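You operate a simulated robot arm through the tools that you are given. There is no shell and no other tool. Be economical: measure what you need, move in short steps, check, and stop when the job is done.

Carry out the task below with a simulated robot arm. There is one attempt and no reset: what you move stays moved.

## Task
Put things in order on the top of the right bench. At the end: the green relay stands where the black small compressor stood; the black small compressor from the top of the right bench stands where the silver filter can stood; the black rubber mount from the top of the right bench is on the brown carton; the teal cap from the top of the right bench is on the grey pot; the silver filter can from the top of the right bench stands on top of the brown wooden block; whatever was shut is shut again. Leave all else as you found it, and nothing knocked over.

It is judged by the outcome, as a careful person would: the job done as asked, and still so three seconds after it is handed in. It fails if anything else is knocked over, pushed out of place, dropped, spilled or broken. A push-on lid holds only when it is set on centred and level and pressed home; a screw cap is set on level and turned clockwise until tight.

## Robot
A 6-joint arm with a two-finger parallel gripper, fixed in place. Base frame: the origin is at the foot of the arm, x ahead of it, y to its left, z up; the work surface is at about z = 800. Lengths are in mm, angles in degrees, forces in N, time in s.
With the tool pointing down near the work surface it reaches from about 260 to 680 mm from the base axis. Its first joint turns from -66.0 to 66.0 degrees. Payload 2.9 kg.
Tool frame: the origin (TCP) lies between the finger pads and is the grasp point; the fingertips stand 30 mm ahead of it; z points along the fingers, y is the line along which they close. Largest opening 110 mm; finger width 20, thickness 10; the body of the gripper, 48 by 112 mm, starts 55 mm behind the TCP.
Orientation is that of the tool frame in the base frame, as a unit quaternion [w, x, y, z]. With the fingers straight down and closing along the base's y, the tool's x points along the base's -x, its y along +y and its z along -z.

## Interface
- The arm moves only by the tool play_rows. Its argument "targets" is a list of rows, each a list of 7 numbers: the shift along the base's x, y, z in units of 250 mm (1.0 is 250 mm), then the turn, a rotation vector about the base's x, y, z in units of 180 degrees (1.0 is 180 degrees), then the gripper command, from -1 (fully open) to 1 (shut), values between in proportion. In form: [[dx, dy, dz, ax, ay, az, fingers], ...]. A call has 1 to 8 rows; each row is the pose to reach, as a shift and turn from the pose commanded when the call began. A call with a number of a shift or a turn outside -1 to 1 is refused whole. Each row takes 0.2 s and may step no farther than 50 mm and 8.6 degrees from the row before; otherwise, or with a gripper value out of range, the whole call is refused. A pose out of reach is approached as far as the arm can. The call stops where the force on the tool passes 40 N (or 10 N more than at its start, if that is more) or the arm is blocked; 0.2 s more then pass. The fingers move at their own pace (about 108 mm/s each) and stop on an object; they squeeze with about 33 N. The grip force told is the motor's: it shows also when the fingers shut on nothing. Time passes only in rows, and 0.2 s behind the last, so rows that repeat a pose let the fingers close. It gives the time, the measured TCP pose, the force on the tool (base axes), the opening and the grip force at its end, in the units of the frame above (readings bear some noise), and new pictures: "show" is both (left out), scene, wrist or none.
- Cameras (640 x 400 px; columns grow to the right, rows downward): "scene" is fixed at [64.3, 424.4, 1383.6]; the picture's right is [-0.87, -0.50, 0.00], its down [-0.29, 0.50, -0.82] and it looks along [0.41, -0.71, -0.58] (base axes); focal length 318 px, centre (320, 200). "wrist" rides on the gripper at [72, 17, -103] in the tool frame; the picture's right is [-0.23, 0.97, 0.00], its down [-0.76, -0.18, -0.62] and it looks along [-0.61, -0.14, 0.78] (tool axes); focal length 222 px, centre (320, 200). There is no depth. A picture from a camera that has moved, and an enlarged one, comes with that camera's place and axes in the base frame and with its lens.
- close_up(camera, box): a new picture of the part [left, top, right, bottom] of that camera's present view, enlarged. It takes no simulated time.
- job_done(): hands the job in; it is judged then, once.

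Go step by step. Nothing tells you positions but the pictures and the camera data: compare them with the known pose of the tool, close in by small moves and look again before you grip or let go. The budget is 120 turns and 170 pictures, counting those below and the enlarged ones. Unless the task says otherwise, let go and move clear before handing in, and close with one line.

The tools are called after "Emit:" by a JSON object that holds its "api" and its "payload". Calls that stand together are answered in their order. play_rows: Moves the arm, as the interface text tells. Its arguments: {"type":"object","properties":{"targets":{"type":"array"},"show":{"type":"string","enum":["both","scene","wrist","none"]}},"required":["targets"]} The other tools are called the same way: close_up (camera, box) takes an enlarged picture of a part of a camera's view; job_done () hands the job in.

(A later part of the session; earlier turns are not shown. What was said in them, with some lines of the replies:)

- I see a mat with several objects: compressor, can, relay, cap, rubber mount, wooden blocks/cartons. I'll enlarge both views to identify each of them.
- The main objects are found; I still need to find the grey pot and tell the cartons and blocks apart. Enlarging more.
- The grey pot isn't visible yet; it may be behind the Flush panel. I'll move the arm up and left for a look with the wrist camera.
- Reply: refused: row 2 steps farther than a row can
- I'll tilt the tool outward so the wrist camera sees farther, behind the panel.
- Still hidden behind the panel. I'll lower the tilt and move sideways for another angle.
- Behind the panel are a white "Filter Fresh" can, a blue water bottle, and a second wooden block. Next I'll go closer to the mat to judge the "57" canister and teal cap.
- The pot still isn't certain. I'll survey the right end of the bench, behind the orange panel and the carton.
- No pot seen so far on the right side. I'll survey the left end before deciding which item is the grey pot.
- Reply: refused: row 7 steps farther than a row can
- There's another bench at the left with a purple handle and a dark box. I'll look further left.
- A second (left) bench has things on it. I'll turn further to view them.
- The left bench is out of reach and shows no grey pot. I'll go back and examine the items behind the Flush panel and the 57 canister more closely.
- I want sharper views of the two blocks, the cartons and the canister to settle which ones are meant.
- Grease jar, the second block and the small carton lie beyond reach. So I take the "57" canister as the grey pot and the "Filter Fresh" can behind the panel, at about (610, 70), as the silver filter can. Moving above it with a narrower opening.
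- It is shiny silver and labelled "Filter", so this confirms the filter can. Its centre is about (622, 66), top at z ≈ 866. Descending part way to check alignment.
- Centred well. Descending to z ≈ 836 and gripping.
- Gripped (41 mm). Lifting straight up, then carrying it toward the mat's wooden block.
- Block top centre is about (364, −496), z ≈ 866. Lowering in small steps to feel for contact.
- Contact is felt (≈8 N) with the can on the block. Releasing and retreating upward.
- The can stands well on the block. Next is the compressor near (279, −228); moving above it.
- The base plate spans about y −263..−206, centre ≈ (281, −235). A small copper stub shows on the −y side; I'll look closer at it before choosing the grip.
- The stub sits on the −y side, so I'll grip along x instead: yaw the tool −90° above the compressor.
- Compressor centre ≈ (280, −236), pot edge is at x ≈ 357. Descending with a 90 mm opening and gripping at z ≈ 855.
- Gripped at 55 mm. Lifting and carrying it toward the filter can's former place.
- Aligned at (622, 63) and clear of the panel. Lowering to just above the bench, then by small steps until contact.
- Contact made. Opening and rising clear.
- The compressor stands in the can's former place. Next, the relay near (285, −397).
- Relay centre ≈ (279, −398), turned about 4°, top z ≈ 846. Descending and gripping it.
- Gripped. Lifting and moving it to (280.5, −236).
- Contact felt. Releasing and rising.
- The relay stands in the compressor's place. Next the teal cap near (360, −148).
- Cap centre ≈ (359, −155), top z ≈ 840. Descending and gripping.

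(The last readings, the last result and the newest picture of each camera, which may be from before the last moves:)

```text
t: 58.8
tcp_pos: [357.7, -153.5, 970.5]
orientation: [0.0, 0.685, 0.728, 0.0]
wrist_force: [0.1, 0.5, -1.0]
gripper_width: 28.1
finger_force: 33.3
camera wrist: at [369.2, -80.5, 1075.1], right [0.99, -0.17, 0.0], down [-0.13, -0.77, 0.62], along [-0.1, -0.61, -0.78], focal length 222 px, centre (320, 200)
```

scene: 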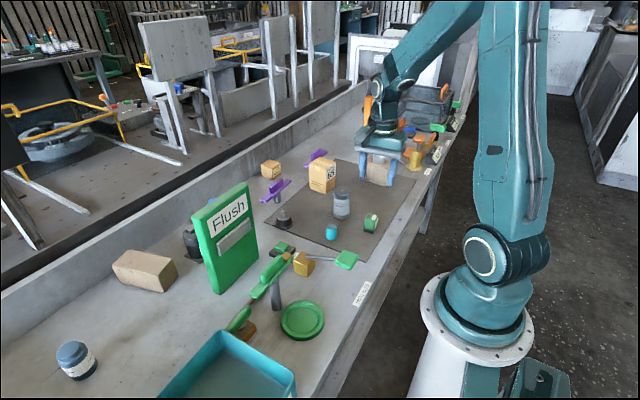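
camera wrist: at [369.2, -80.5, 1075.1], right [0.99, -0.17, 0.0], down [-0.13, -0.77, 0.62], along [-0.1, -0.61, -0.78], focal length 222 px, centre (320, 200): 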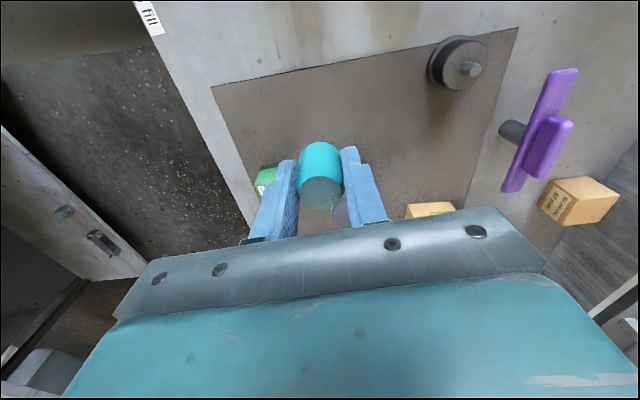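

Cap is held. The pot's top centre triangulates to about (382, −256), z ≈ 887. Moving over it and checking.

Emit:
{"api": "play_rows", "payload": {"targets": [[0.03, -0.14, 0, 0, 0, 0, 0.7], [0.06, -0.28, 0, 0, 0, 0, 0.7], [0.097, -0.41, 0, 0, 0, 0, 0.7], [0.097, -0.41, -0.06, 0, 0, 0, 0.7]], "show": "both"}}

Emit:
{"api": "close_up", "payload": {"camera": "scene", "box": [300, 150, 390, 230]}}

Emit:
{"api": "close_up", "payload": {"camera": "wrist", "box": [250, 90, 390, 230]}}

```text
t: 59.8
tcp_pos: [381.0, -258.2, 957.1]
orientation: [0.0, 0.684, 0.729, 0.0]
wrist_force: [-0.9, -0.4, -0.1]
gripper_width: 28.5
finger_force: 32.8
camera wrist: at [392.9, -184.8, 1059.3], right [0.99, -0.17, 0.0], down [-0.13, -0.77, 0.62], along [-0.1, -0.61, -0.78], focal length 222 px, centre (320, 200)
```

scene: 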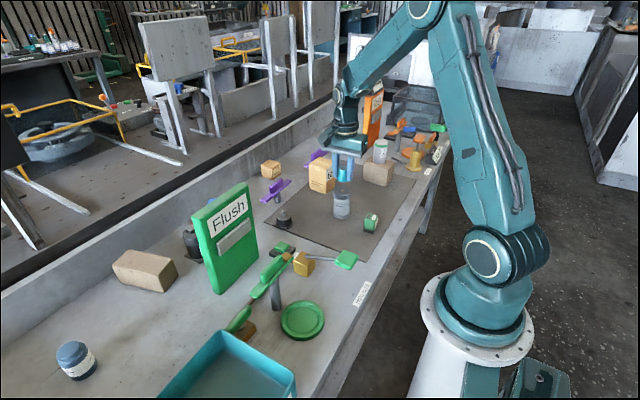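
wrist: 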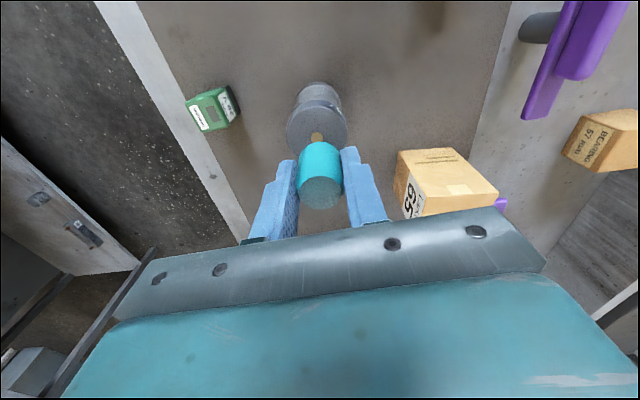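

```text
5.00 times, centred on (345, 190) of scene
camera zoom: at [64.3, 424.3, 1383.6], right [-0.87, -0.5, 0.0], down [-0.29, 0.5, -0.82], along [0.41, -0.71, -0.58], focal length 1591 px, centre (195, 250)
```

zoom: 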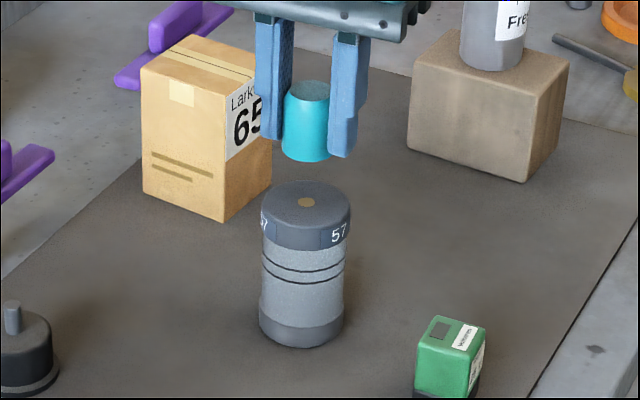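

```text
2.86 times, centred on (320, 160) of wrist
camera zoom: at [392.9, -184.8, 1059.3], right [0.99, -0.17, 0.0], down [-0.13, -0.77, 0.62], along [-0.1, -0.61, -0.78], focal length 635 px, centre (320, 314)
```

zoom: 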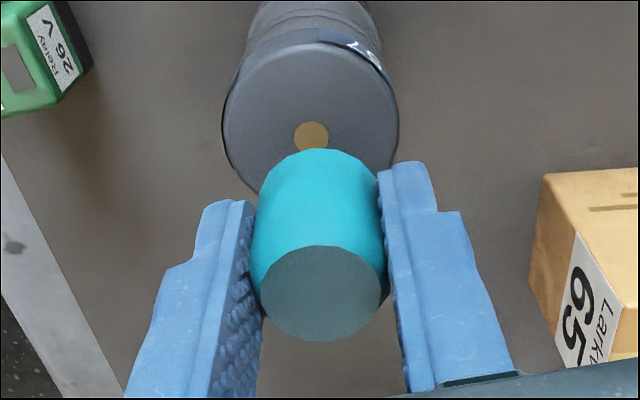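

Alignment good: dot at (379, −255). Lowering.

Emit:
{"api": "play_rows", "payload": {"targets": [[-0.006, 0.005, -0.06, 0, 0, 0, 0.7], [-0.006, 0.005, -0.11, 0, 0, 0, 0.7], [-0.006, 0.005, -0.12, 0, 0, 0, 0.7]], "show": "wrist"}}

Emit:
{"api": "close_up", "payload": {"camera": "scene", "box": [310, 155, 380, 225]}}

```text
t: 60.6
tcp_pos: [380.1, -256.7, 925.7]
orientation: [0.0, 0.685, 0.729, 0.0]
wrist_force: [-0.3, -0.2, 0.3]
gripper_width: 28.4
finger_force: 32.9
camera wrist: at [391.9, -182.8, 1029.1], right [0.99, -0.17, 0.0], down [-0.13, -0.77, 0.62], along [-0.1, -0.61, -0.78], focal length 222 px, centre (320, 200)
```

wrist: 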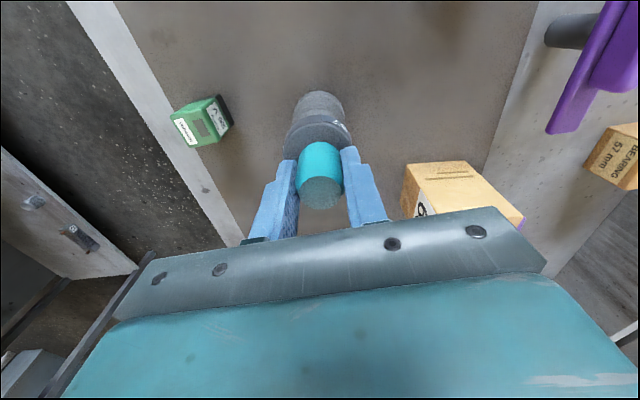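

```text
5.71 times, centred on (345, 190) of scene
camera zoom: at [64.3, 424.4, 1383.6], right [-0.87, -0.5, 0.0], down [-0.29, 0.5, -0.82], along [0.41, -0.71, -0.58], focal length 1818 px, centre (177, 257)
```

zoom: 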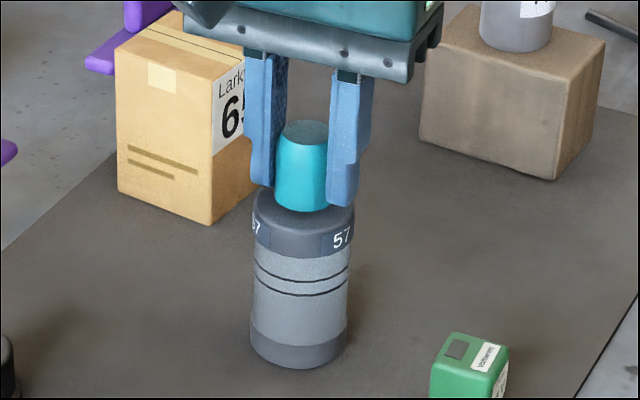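

Emit:
{"api": "play_rows", "payload": {"targets": [[0, 0, -0.005, 0, 0, 0, 0.7], [0, 0, -0.01, 0, 0, 0, 0.7]], "show": "none"}}

```text
t: 61.2
tcp_pos: [380.5, -256.2, 923.1]
orientation: [0.0, 0.685, 0.729, 0.001]
wrist_force: [0.8, 0.2, 0.8]
gripper_width: 28.4
finger_force: 33.3
```

Emit:
{"api": "play_rows", "payload": {"targets": [[0, 0, -0.005, 0, 0, 0, 0.7], [0, 0, -0.009, 0, 0, 0, 0.7]], "show": "none"}}

```text
t: 61.8
tcp_pos: [380.4, -256.1, 922.0]
orientation: [0.002, 0.685, 0.729, 0.0]
wrist_force: [-3.3, 4.5, 16.7]
gripper_width: 28.4
finger_force: 33.4
```

Contact. Opening gently and rising.

Emit:
{"api": "play_rows", "payload": {"targets": [[0, 0, 0.004, 0, 0, 0, 0.7], [0, 0, 0.004, 0, 0, 0, 0.25], [0, 0, 0.004, 0, 0, 0, 0.1], [0, 0, 0.1, 0, 0, 0, 0.1], [0, 0, 0.26, 0, 0, 0, 0.1], [0, 0, 0.4, 0, 0, 0, 0.1]], "show": "both"}}

Emit:
{"api": "close_up", "payload": {"camera": "scene", "box": [310, 155, 380, 225]}}

```text
t: 63.2
tcp_pos: [380.4, -256.7, 1022.1]
orientation: [-0.001, 0.685, 0.729, 0.0]
wrist_force: [-0.1, -0.6, 0.0]
gripper_width: 49.5
finger_force: 0.2
camera wrist: at [392.0, -183.3, 1124.5], right [0.99, -0.17, 0.0], down [-0.13, -0.77, 0.62], along [-0.1, -0.61, -0.78], focal length 222 px, centre (320, 200)
```

scene: 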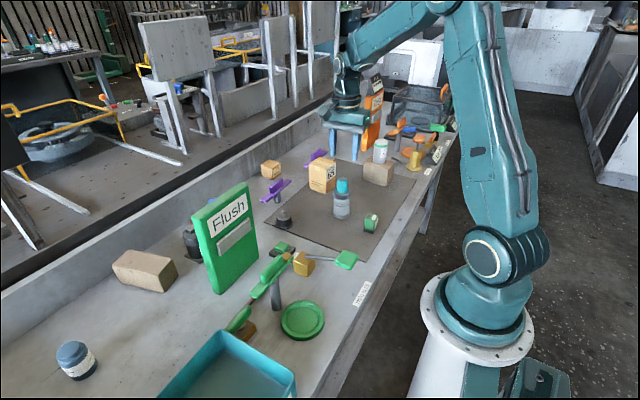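
wrist: 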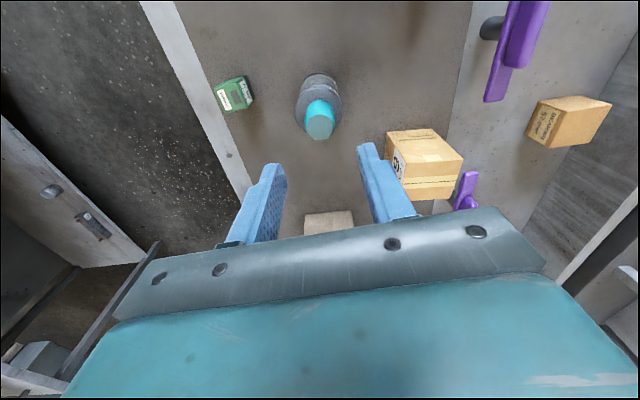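

```text
5.71 times, centred on (345, 190) of scene
camera zoom: at [64.3, 424.4, 1383.6], right [-0.87, -0.5, 0.0], down [-0.29, 0.5, -0.82], along [0.41, -0.71, -0.58], focal length 1818 px, centre (177, 257)
```

zoom: 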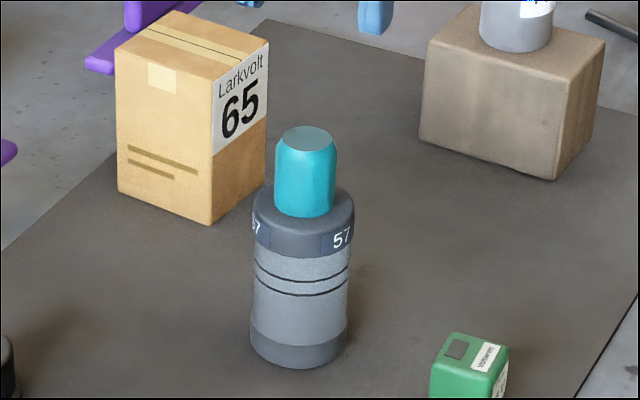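

The cap is on the pot. Last is the rubber mount near (498, −128); moving above it.

Emit:
{"api": "play_rows", "payload": {"targets": [[0.12, 0.13, 0, 0, 0, 0, -0.2], [0.24, 0.26, 0, 0, 0, 0, -0.2], [0.36, 0.39, 0, 0, 0, 0, -0.2], [0.468, 0.516, -0.06, 0, 0, 0, -0.2], [0.468, 0.516, -0.2, 0, 0, 0, -0.2]], "show": "wrist"}}

Emit:
{"api": "close_up", "payload": {"camera": "wrist", "box": [250, 60, 410, 180]}}

Emit:
{"api": "close_up", "payload": {"camera": "scene", "box": [255, 185, 315, 240]}}

```text
t: 64.4
tcp_pos: [498.9, -126.7, 971.8]
orientation: [0.0, 0.685, 0.728, 0.0]
wrist_force: [1.0, -0.4, 0.5]
gripper_width: 66.1
finger_force: 0.1
camera wrist: at [509.7, -54.0, 1074.4], right [0.99, -0.17, 0.0], down [-0.13, -0.77, 0.62], along [-0.1, -0.61, -0.78], focal length 222 px, centre (320, 200)
```

wrist: 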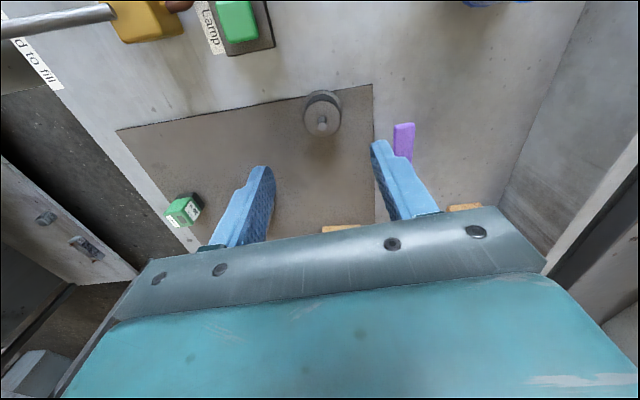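

```text
3.33 times, centred on (330, 120) of wrist
camera zoom: at [509.7, -54.0, 1074.4], right [0.99, -0.17, 0.0], down [-0.13, -0.77, 0.62], along [-0.1, -0.61, -0.78], focal length 740 px, centre (287, 467)
```

zoom: 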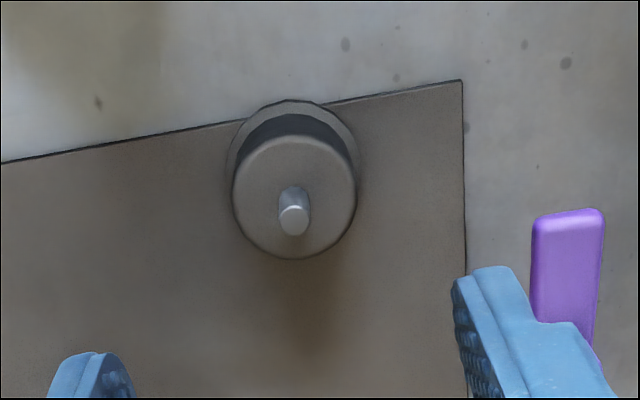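

```text
7.27 times, centred on (285, 212) of scene
camera zoom: at [64.3, 424.4, 1383.6], right [-0.87, -0.5, 0.0], down [-0.29, 0.5, -0.82], along [0.41, -0.71, -0.58], focal length 2314 px, centre (574, 109)
```

zoom: 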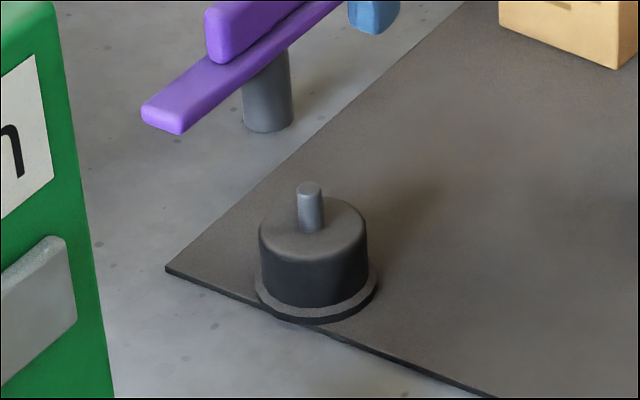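

Mount centre ≈ (498.5, −134), body 42 mm wide on a 48 mm flange. Descending to grip the body just above the flange.

Emit:
{"api": "play_rows", "payload": {"targets": [[-0.002, -0.03, -0.16, 0, 0, 0, -0.2], [-0.002, -0.03, -0.32, 0, 0, 0, -0.2], [-0.002, -0.03, -0.42, 0, 0, 0, -0.2]], "show": "both"}}

```text
t: 65.2
tcp_pos: [497.7, -135.1, 866.2]
orientation: [-0.001, 0.685, 0.729, 0.0]
wrist_force: [0.0, 0.3, 0.0]
gripper_width: 66.0
finger_force: 0.0
camera wrist: at [509.0, -62.0, 969.3], right [0.99, -0.17, 0.0], down [-0.13, -0.77, 0.62], along [-0.1, -0.61, -0.78], focal length 222 px, centre (320, 200)
```

scene: 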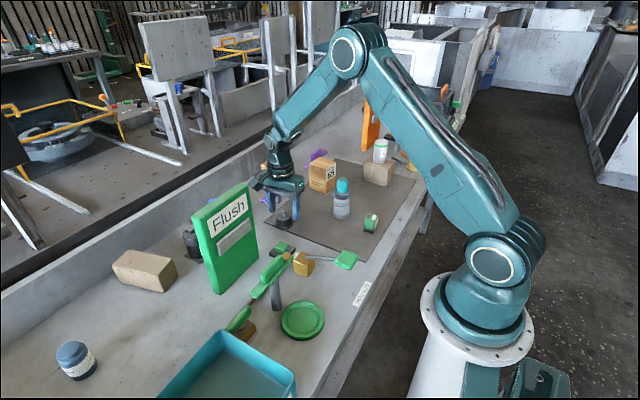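
wrist: 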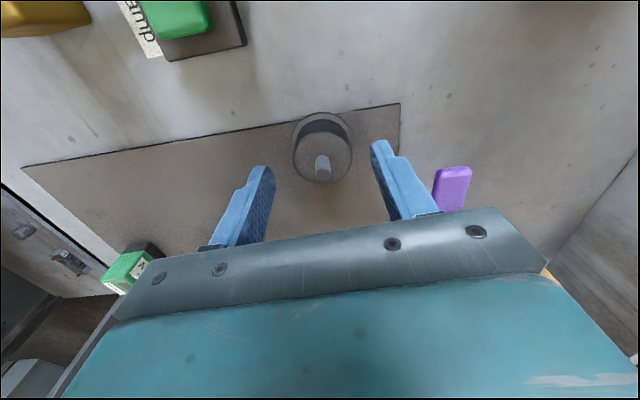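

Emit:
{"api": "play_rows", "payload": {"targets": [[0.002, 0.003, -0.06, 0, 0, 0, -0.2], [0.002, 0.003, -0.106, 0, 0, 0, -0.2], [0.002, 0.003, -0.106, 0, 0, 0, 0.5], [0.002, 0.003, -0.106, 0, 0, 0, 0.5], [0.002, 0.003, -0.106, 0, 0, 0, 0.5], [0.002, 0.003, -0.02, 0, 0, 0, 0.5], [0.002, 0.003, 0.1, 0, 0, 0, 0.5]], "show": "both"}}

Emit:
{"api": "close_up", "payload": {"camera": "scene", "box": [250, 140, 350, 240]}}

```text
t: 66.8
tcp_pos: [497.3, -133.0, 889.5]
orientation: [0.0, 0.684, 0.729, -0.001]
wrist_force: [0.2, 0.3, -0.7]
gripper_width: 45.4
finger_force: 33.3
camera wrist: at [508.9, -60.4, 993.7], right [0.99, -0.17, 0.0], down [-0.13, -0.77, 0.62], along [-0.1, -0.61, -0.78], focal length 222 px, centre (320, 200)
```

scene: 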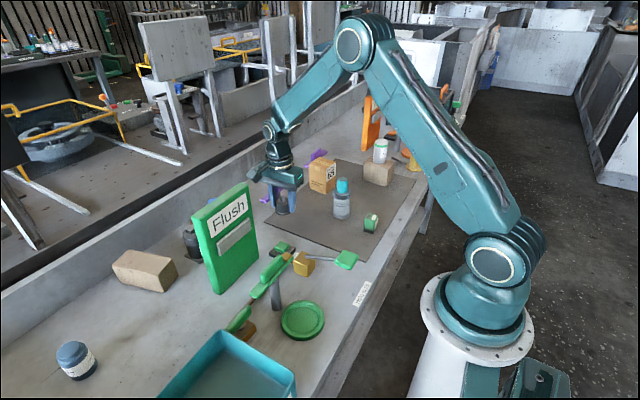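
wrist: 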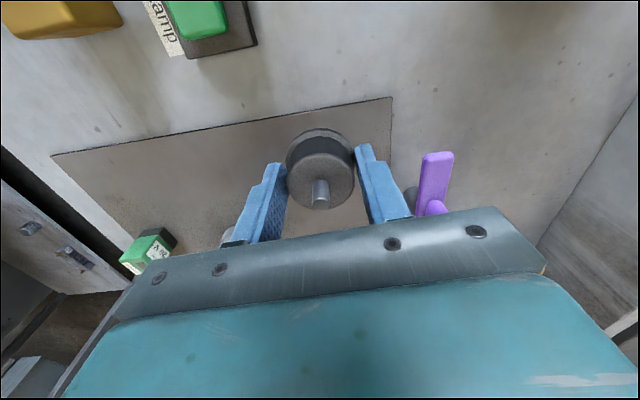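

```text
4.00 times, centred on (300, 190) of scene
camera zoom: at [64.3, 424.4, 1383.6], right [-0.87, -0.5, 0.0], down [-0.29, 0.5, -0.82], along [0.41, -0.71, -0.58], focal length 1273 px, centre (400, 240)
```

zoom: 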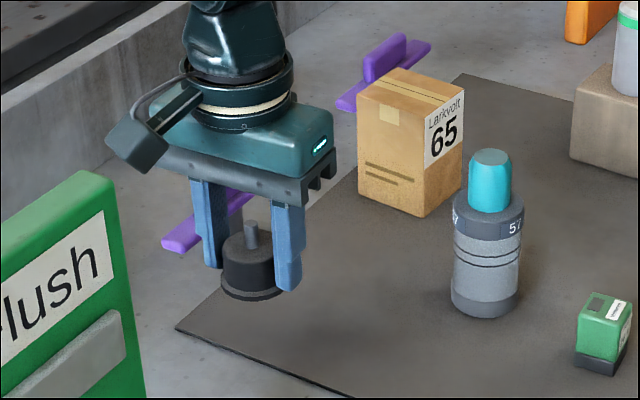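

Mount held level. Lifting and approaching the carton for a closer measurement.

Emit:
{"api": "play_rows", "payload": {"targets": [[0, 0, 0.16, 0, 0, 0, 0.5], [0, 0, 0.34, 0, 0, 0, 0.5], [0, -0.14, 0.44, 0, 0, 0, 0.5], [0, -0.3, 0.44, 0, 0, 0, 0.5], [0, -0.46, 0.44, 0, 0, 0, 0.5]], "show": "wrist"}}

Emit:
{"api": "close_up", "payload": {"camera": "wrist", "box": [240, 60, 420, 220]}}

```text
t: 68.0
tcp_pos: [497.6, -248.4, 1000.5]
orientation: [0.0, 0.685, 0.729, 0.0]
wrist_force: [-0.7, -0.2, -1.1]
gripper_width: 45.3
finger_force: 33.0
camera wrist: at [508.1, -174.7, 1104.0], right [0.99, -0.17, 0.0], down [-0.13, -0.77, 0.62], along [-0.1, -0.61, -0.78], focal length 222 px, centre (320, 200)
```

wrist: 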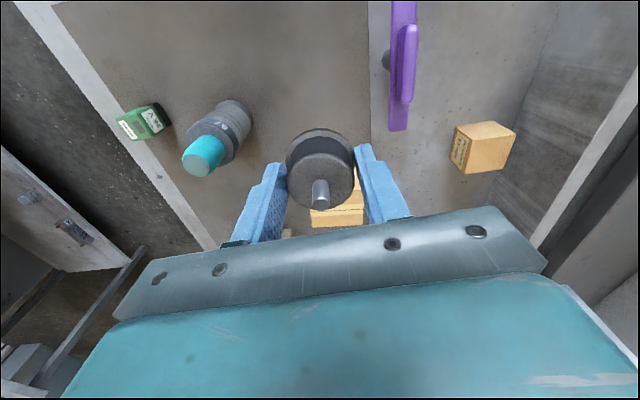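

```text
2.50 times, centred on (330, 140) of wrist
camera zoom: at [508.1, -174.7, 1104.0], right [0.99, -0.17, 0.0], down [-0.13, -0.77, 0.62], along [-0.1, -0.61, -0.78], focal length 555 px, centre (295, 350)
```

zoom: 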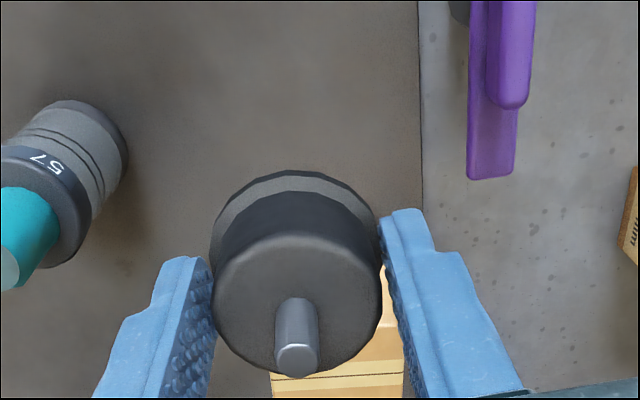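

Emit:
{"api": "play_rows", "payload": {"targets": [[-0.16, 0, 0.08, 0, 0, 0, 0.5], [-0.32, 0, 0.16, 0, 0, 0, 0.5], [-0.4, 0, 0.2, 0, 0, 0, 0.5]], "show": "wrist"}}

Emit:
{"api": "close_up", "payload": {"camera": "wrist", "box": [340, 80, 500, 220]}}

```text
t: 68.8
tcp_pos: [397.2, -248.0, 1050.5]
orientation: [0.0, 0.685, 0.729, 0.0]
wrist_force: [-0.3, -0.5, -1.5]
gripper_width: 45.4
finger_force: 33.3
camera wrist: at [408.2, -174.7, 1153.6], right [0.99, -0.17, 0.0], down [-0.13, -0.77, 0.62], along [-0.1, -0.61, -0.78], focal length 222 px, centre (320, 200)
```

wrist: 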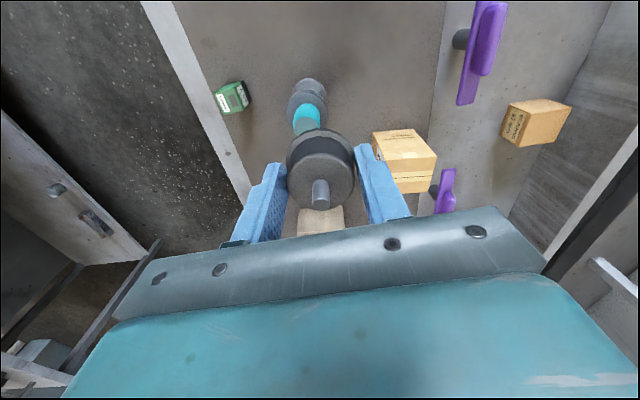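

```text
2.86 times, centred on (420, 150) of wrist
camera zoom: at [408.2, -174.7, 1153.6], right [0.99, -0.17, 0.0], down [-0.13, -0.77, 0.62], along [-0.1, -0.61, -0.78], focal length 635 px, centre (34, 343)
```

zoom: 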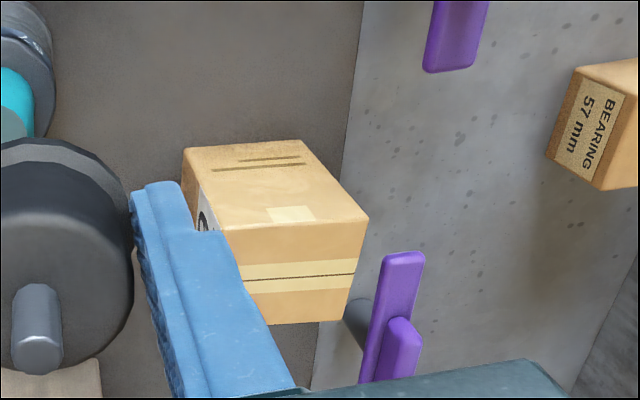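

Carton top spans x 471–536, y −328…−385, z ≈ 895; centre ≈ (503.5, −356). Moving over it.

Emit:
{"api": "play_rows", "payload": {"targets": [[0.11, -0.11, 0, 0, 0, 0, 0.5], [0.22, -0.22, 0, 0, 0, 0, 0.5], [0.33, -0.33, 0, 0, 0, 0, 0.5], [0.425, -0.432, 0, 0, 0, 0, 0.5], [0.425, -0.432, -0.16, 0, 0, 0, 0.5], [0.425, -0.432, -0.32, 0, 0, 0, 0.5], [0.425, -0.432, -0.38, 0, 0, 0, 0.5]], "show": "both"}}

Emit:
{"api": "close_up", "payload": {"camera": "scene", "box": [280, 120, 370, 210]}}

Emit:
{"api": "close_up", "payload": {"camera": "wrist", "box": [240, 60, 420, 220]}}

```text
t: 70.4
tcp_pos: [504.5, -356.6, 956.1]
orientation: [0.0, 0.685, 0.729, 0.0]
wrist_force: [-0.3, -0.5, -0.7]
gripper_width: 45.5
finger_force: 32.8
camera wrist: at [514.8, -283.7, 1058.6], right [0.99, -0.17, 0.0], down [-0.13, -0.77, 0.62], along [-0.1, -0.61, -0.78], focal length 222 px, centre (320, 200)
```

scene: 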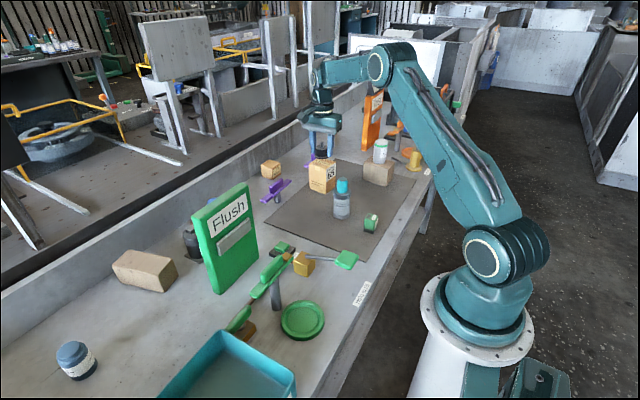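
wrist: 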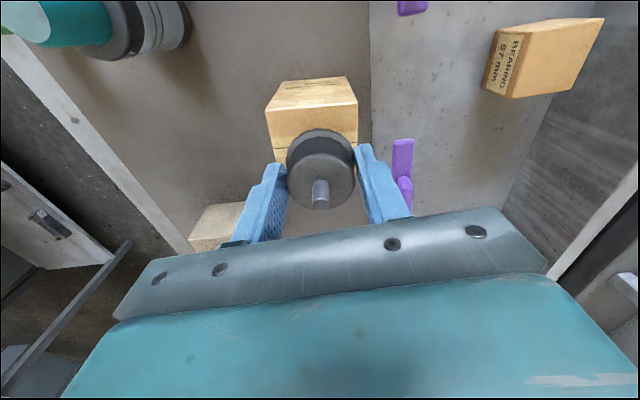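

```text
4.44 times, centred on (325, 165) of scene
camera zoom: at [64.3, 424.3, 1383.6], right [-0.87, -0.5, 0.0], down [-0.29, 0.5, -0.82], along [0.41, -0.71, -0.58], focal length 1414 px, centre (298, 356)
```

zoom: 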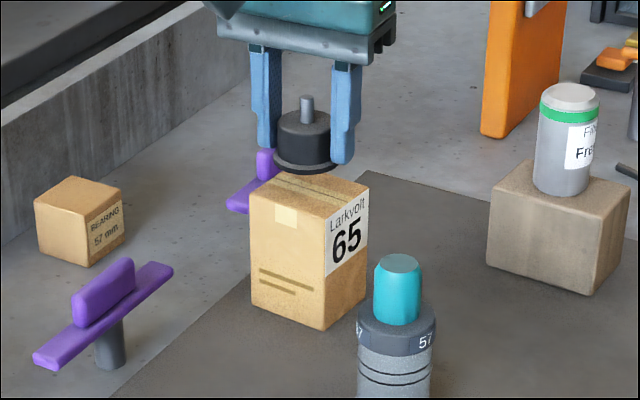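

```text
2.50 times, centred on (330, 140) of wrist
camera zoom: at [514.8, -283.7, 1058.6], right [0.99, -0.17, 0.0], down [-0.13, -0.77, 0.62], along [-0.1, -0.61, -0.78], focal length 555 px, centre (295, 350)
```

zoom: 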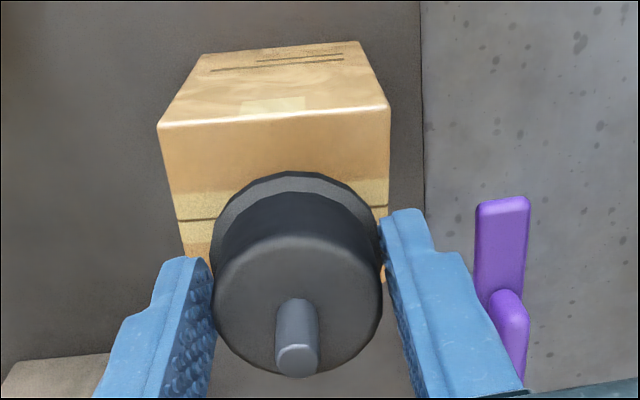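

Nearly centred; shifting 2.5 mm in −x and lowering.

Emit:
{"api": "play_rows", "payload": {"targets": [[-0.01, 0, -0.04, 0, 0, 0, 0.5], [-0.01, 0, -0.07, 0, 0, 0, 0.5], [-0.01, 0, -0.08, 0, 0, 0, 0.5]], "show": "none"}}

Emit:
{"api": "close_up", "payload": {"camera": "scene", "box": [290, 130, 360, 200]}}

```text
t: 71.2
tcp_pos: [501.8, -356.2, 934.7]
orientation: [0.0, 0.684, 0.73, 0.0]
wrist_force: [-0.2, 0.2, -1.7]
gripper_width: 45.3
finger_force: 32.9
```

```text
5.71 times, centred on (325, 165) of scene
camera zoom: at [64.3, 424.4, 1383.6], right [-0.87, -0.5, 0.0], down [-0.29, 0.5, -0.82], along [0.41, -0.71, -0.58], focal length 1818 px, centre (291, 400)
```

zoom: 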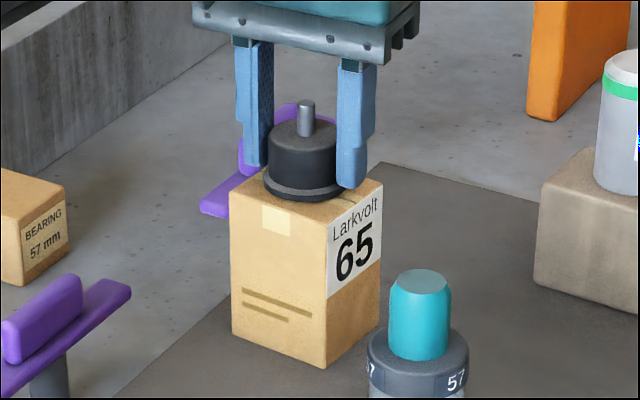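

Emit:
{"api": "play_rows", "payload": {"targets": [[0, 0, -0.006, 0, 0, 0, 0.5], [0, 0, -0.011, 0, 0, 0, 0.5]], "show": "none"}}

```text
t: 71.8
tcp_pos: [500.9, -356.9, 933.2]
orientation: [0.001, 0.685, 0.729, 0.0]
wrist_force: [-1.5, 2.4, 6.9]
gripper_width: 45.2
finger_force: 32.8
```

Contact at z ≈ 933. Opening and rising.

Emit:
{"api": "play_rows", "payload": {"targets": [[0, 0, 0, 0, 0, 0, 0.0], [0, 0, 0, 0, 0, 0, -0.2], [0, 0, 0, 0, 0, 0, -0.2], [0, 0, 0.1, 0, 0, 0, -0.2], [0, 0, 0.28, 0, 0, 0, -0.2], [0, 0, 0.46, 0, 0, 0, -0.2]], "show": "both"}}

Emit:
{"api": "close_up", "payload": {"camera": "scene", "box": [250, 120, 430, 250]}}

Emit:
{"api": "close_up", "payload": {"camera": "scene", "box": [160, 180, 290, 300]}}

```text
t: 73.2
tcp_pos: [502.2, -356.2, 1047.7]
orientation: [0.0, 0.685, 0.729, 0.0]
wrist_force: [0.8, 0.2, -0.3]
gripper_width: 65.9
finger_force: 0.0
camera wrist: at [513.1, -283.7, 1151.1], right [0.99, -0.17, 0.0], down [-0.13, -0.77, 0.62], along [-0.1, -0.61, -0.78], focal length 222 px, centre (320, 200)
```

scene: 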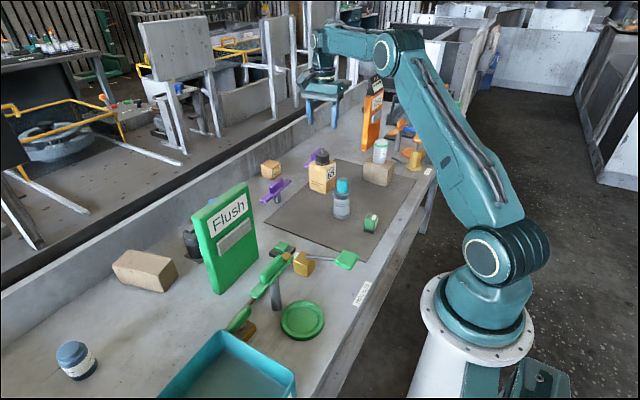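
wrist: 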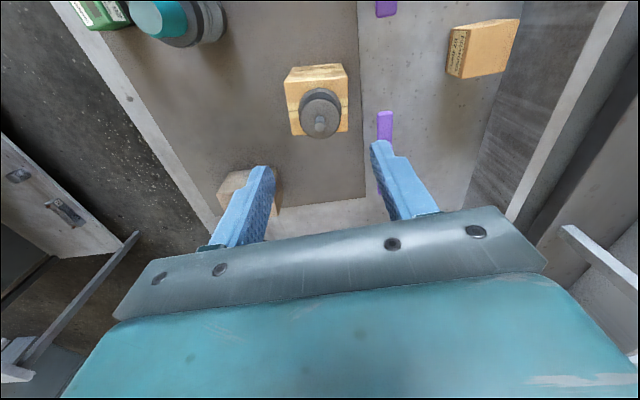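

```text
3.08 times, centred on (340, 185) of scene
camera zoom: at [64.3, 424.4, 1383.6], right [-0.87, -0.5, 0.0], down [-0.29, 0.5, -0.82], along [0.41, -0.71, -0.58], focal length 979 px, centre (258, 246)
```

zoom: 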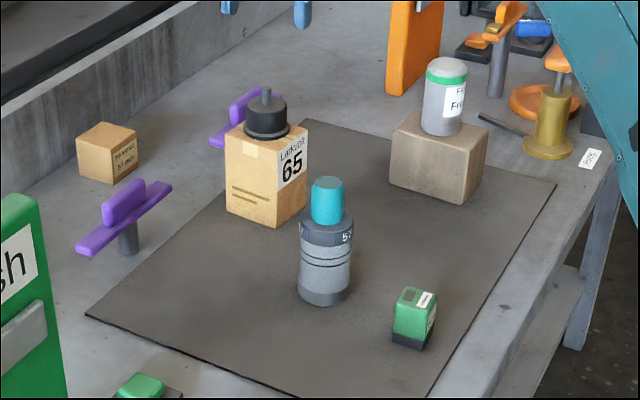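

```text
3.33 times, centred on (225, 240) of scene
camera zoom: at [64.3, 424.4, 1383.6], right [-0.87, -0.5, 0.0], down [-0.29, 0.5, -0.82], along [0.41, -0.71, -0.58], focal length 1060 px, centre (637, 67)
```

zoom: 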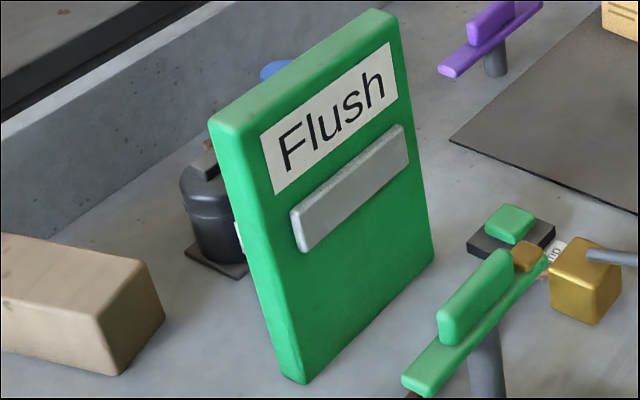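

All five items are in place and upright, nothing else has moved, and the gripper is clear above the bench. Handing in.

Emit:
{"api": "job_done", "payload": {}}

```text
The job is handed in.
```

I made all five moves on the right bench and handed the job in; I did not open anything. No object was labelled "grey pot", so I took the grey "57" canister on the mat as the pot and the silver can marked "Filter Fresh" behind the Flush panel as the filter can.
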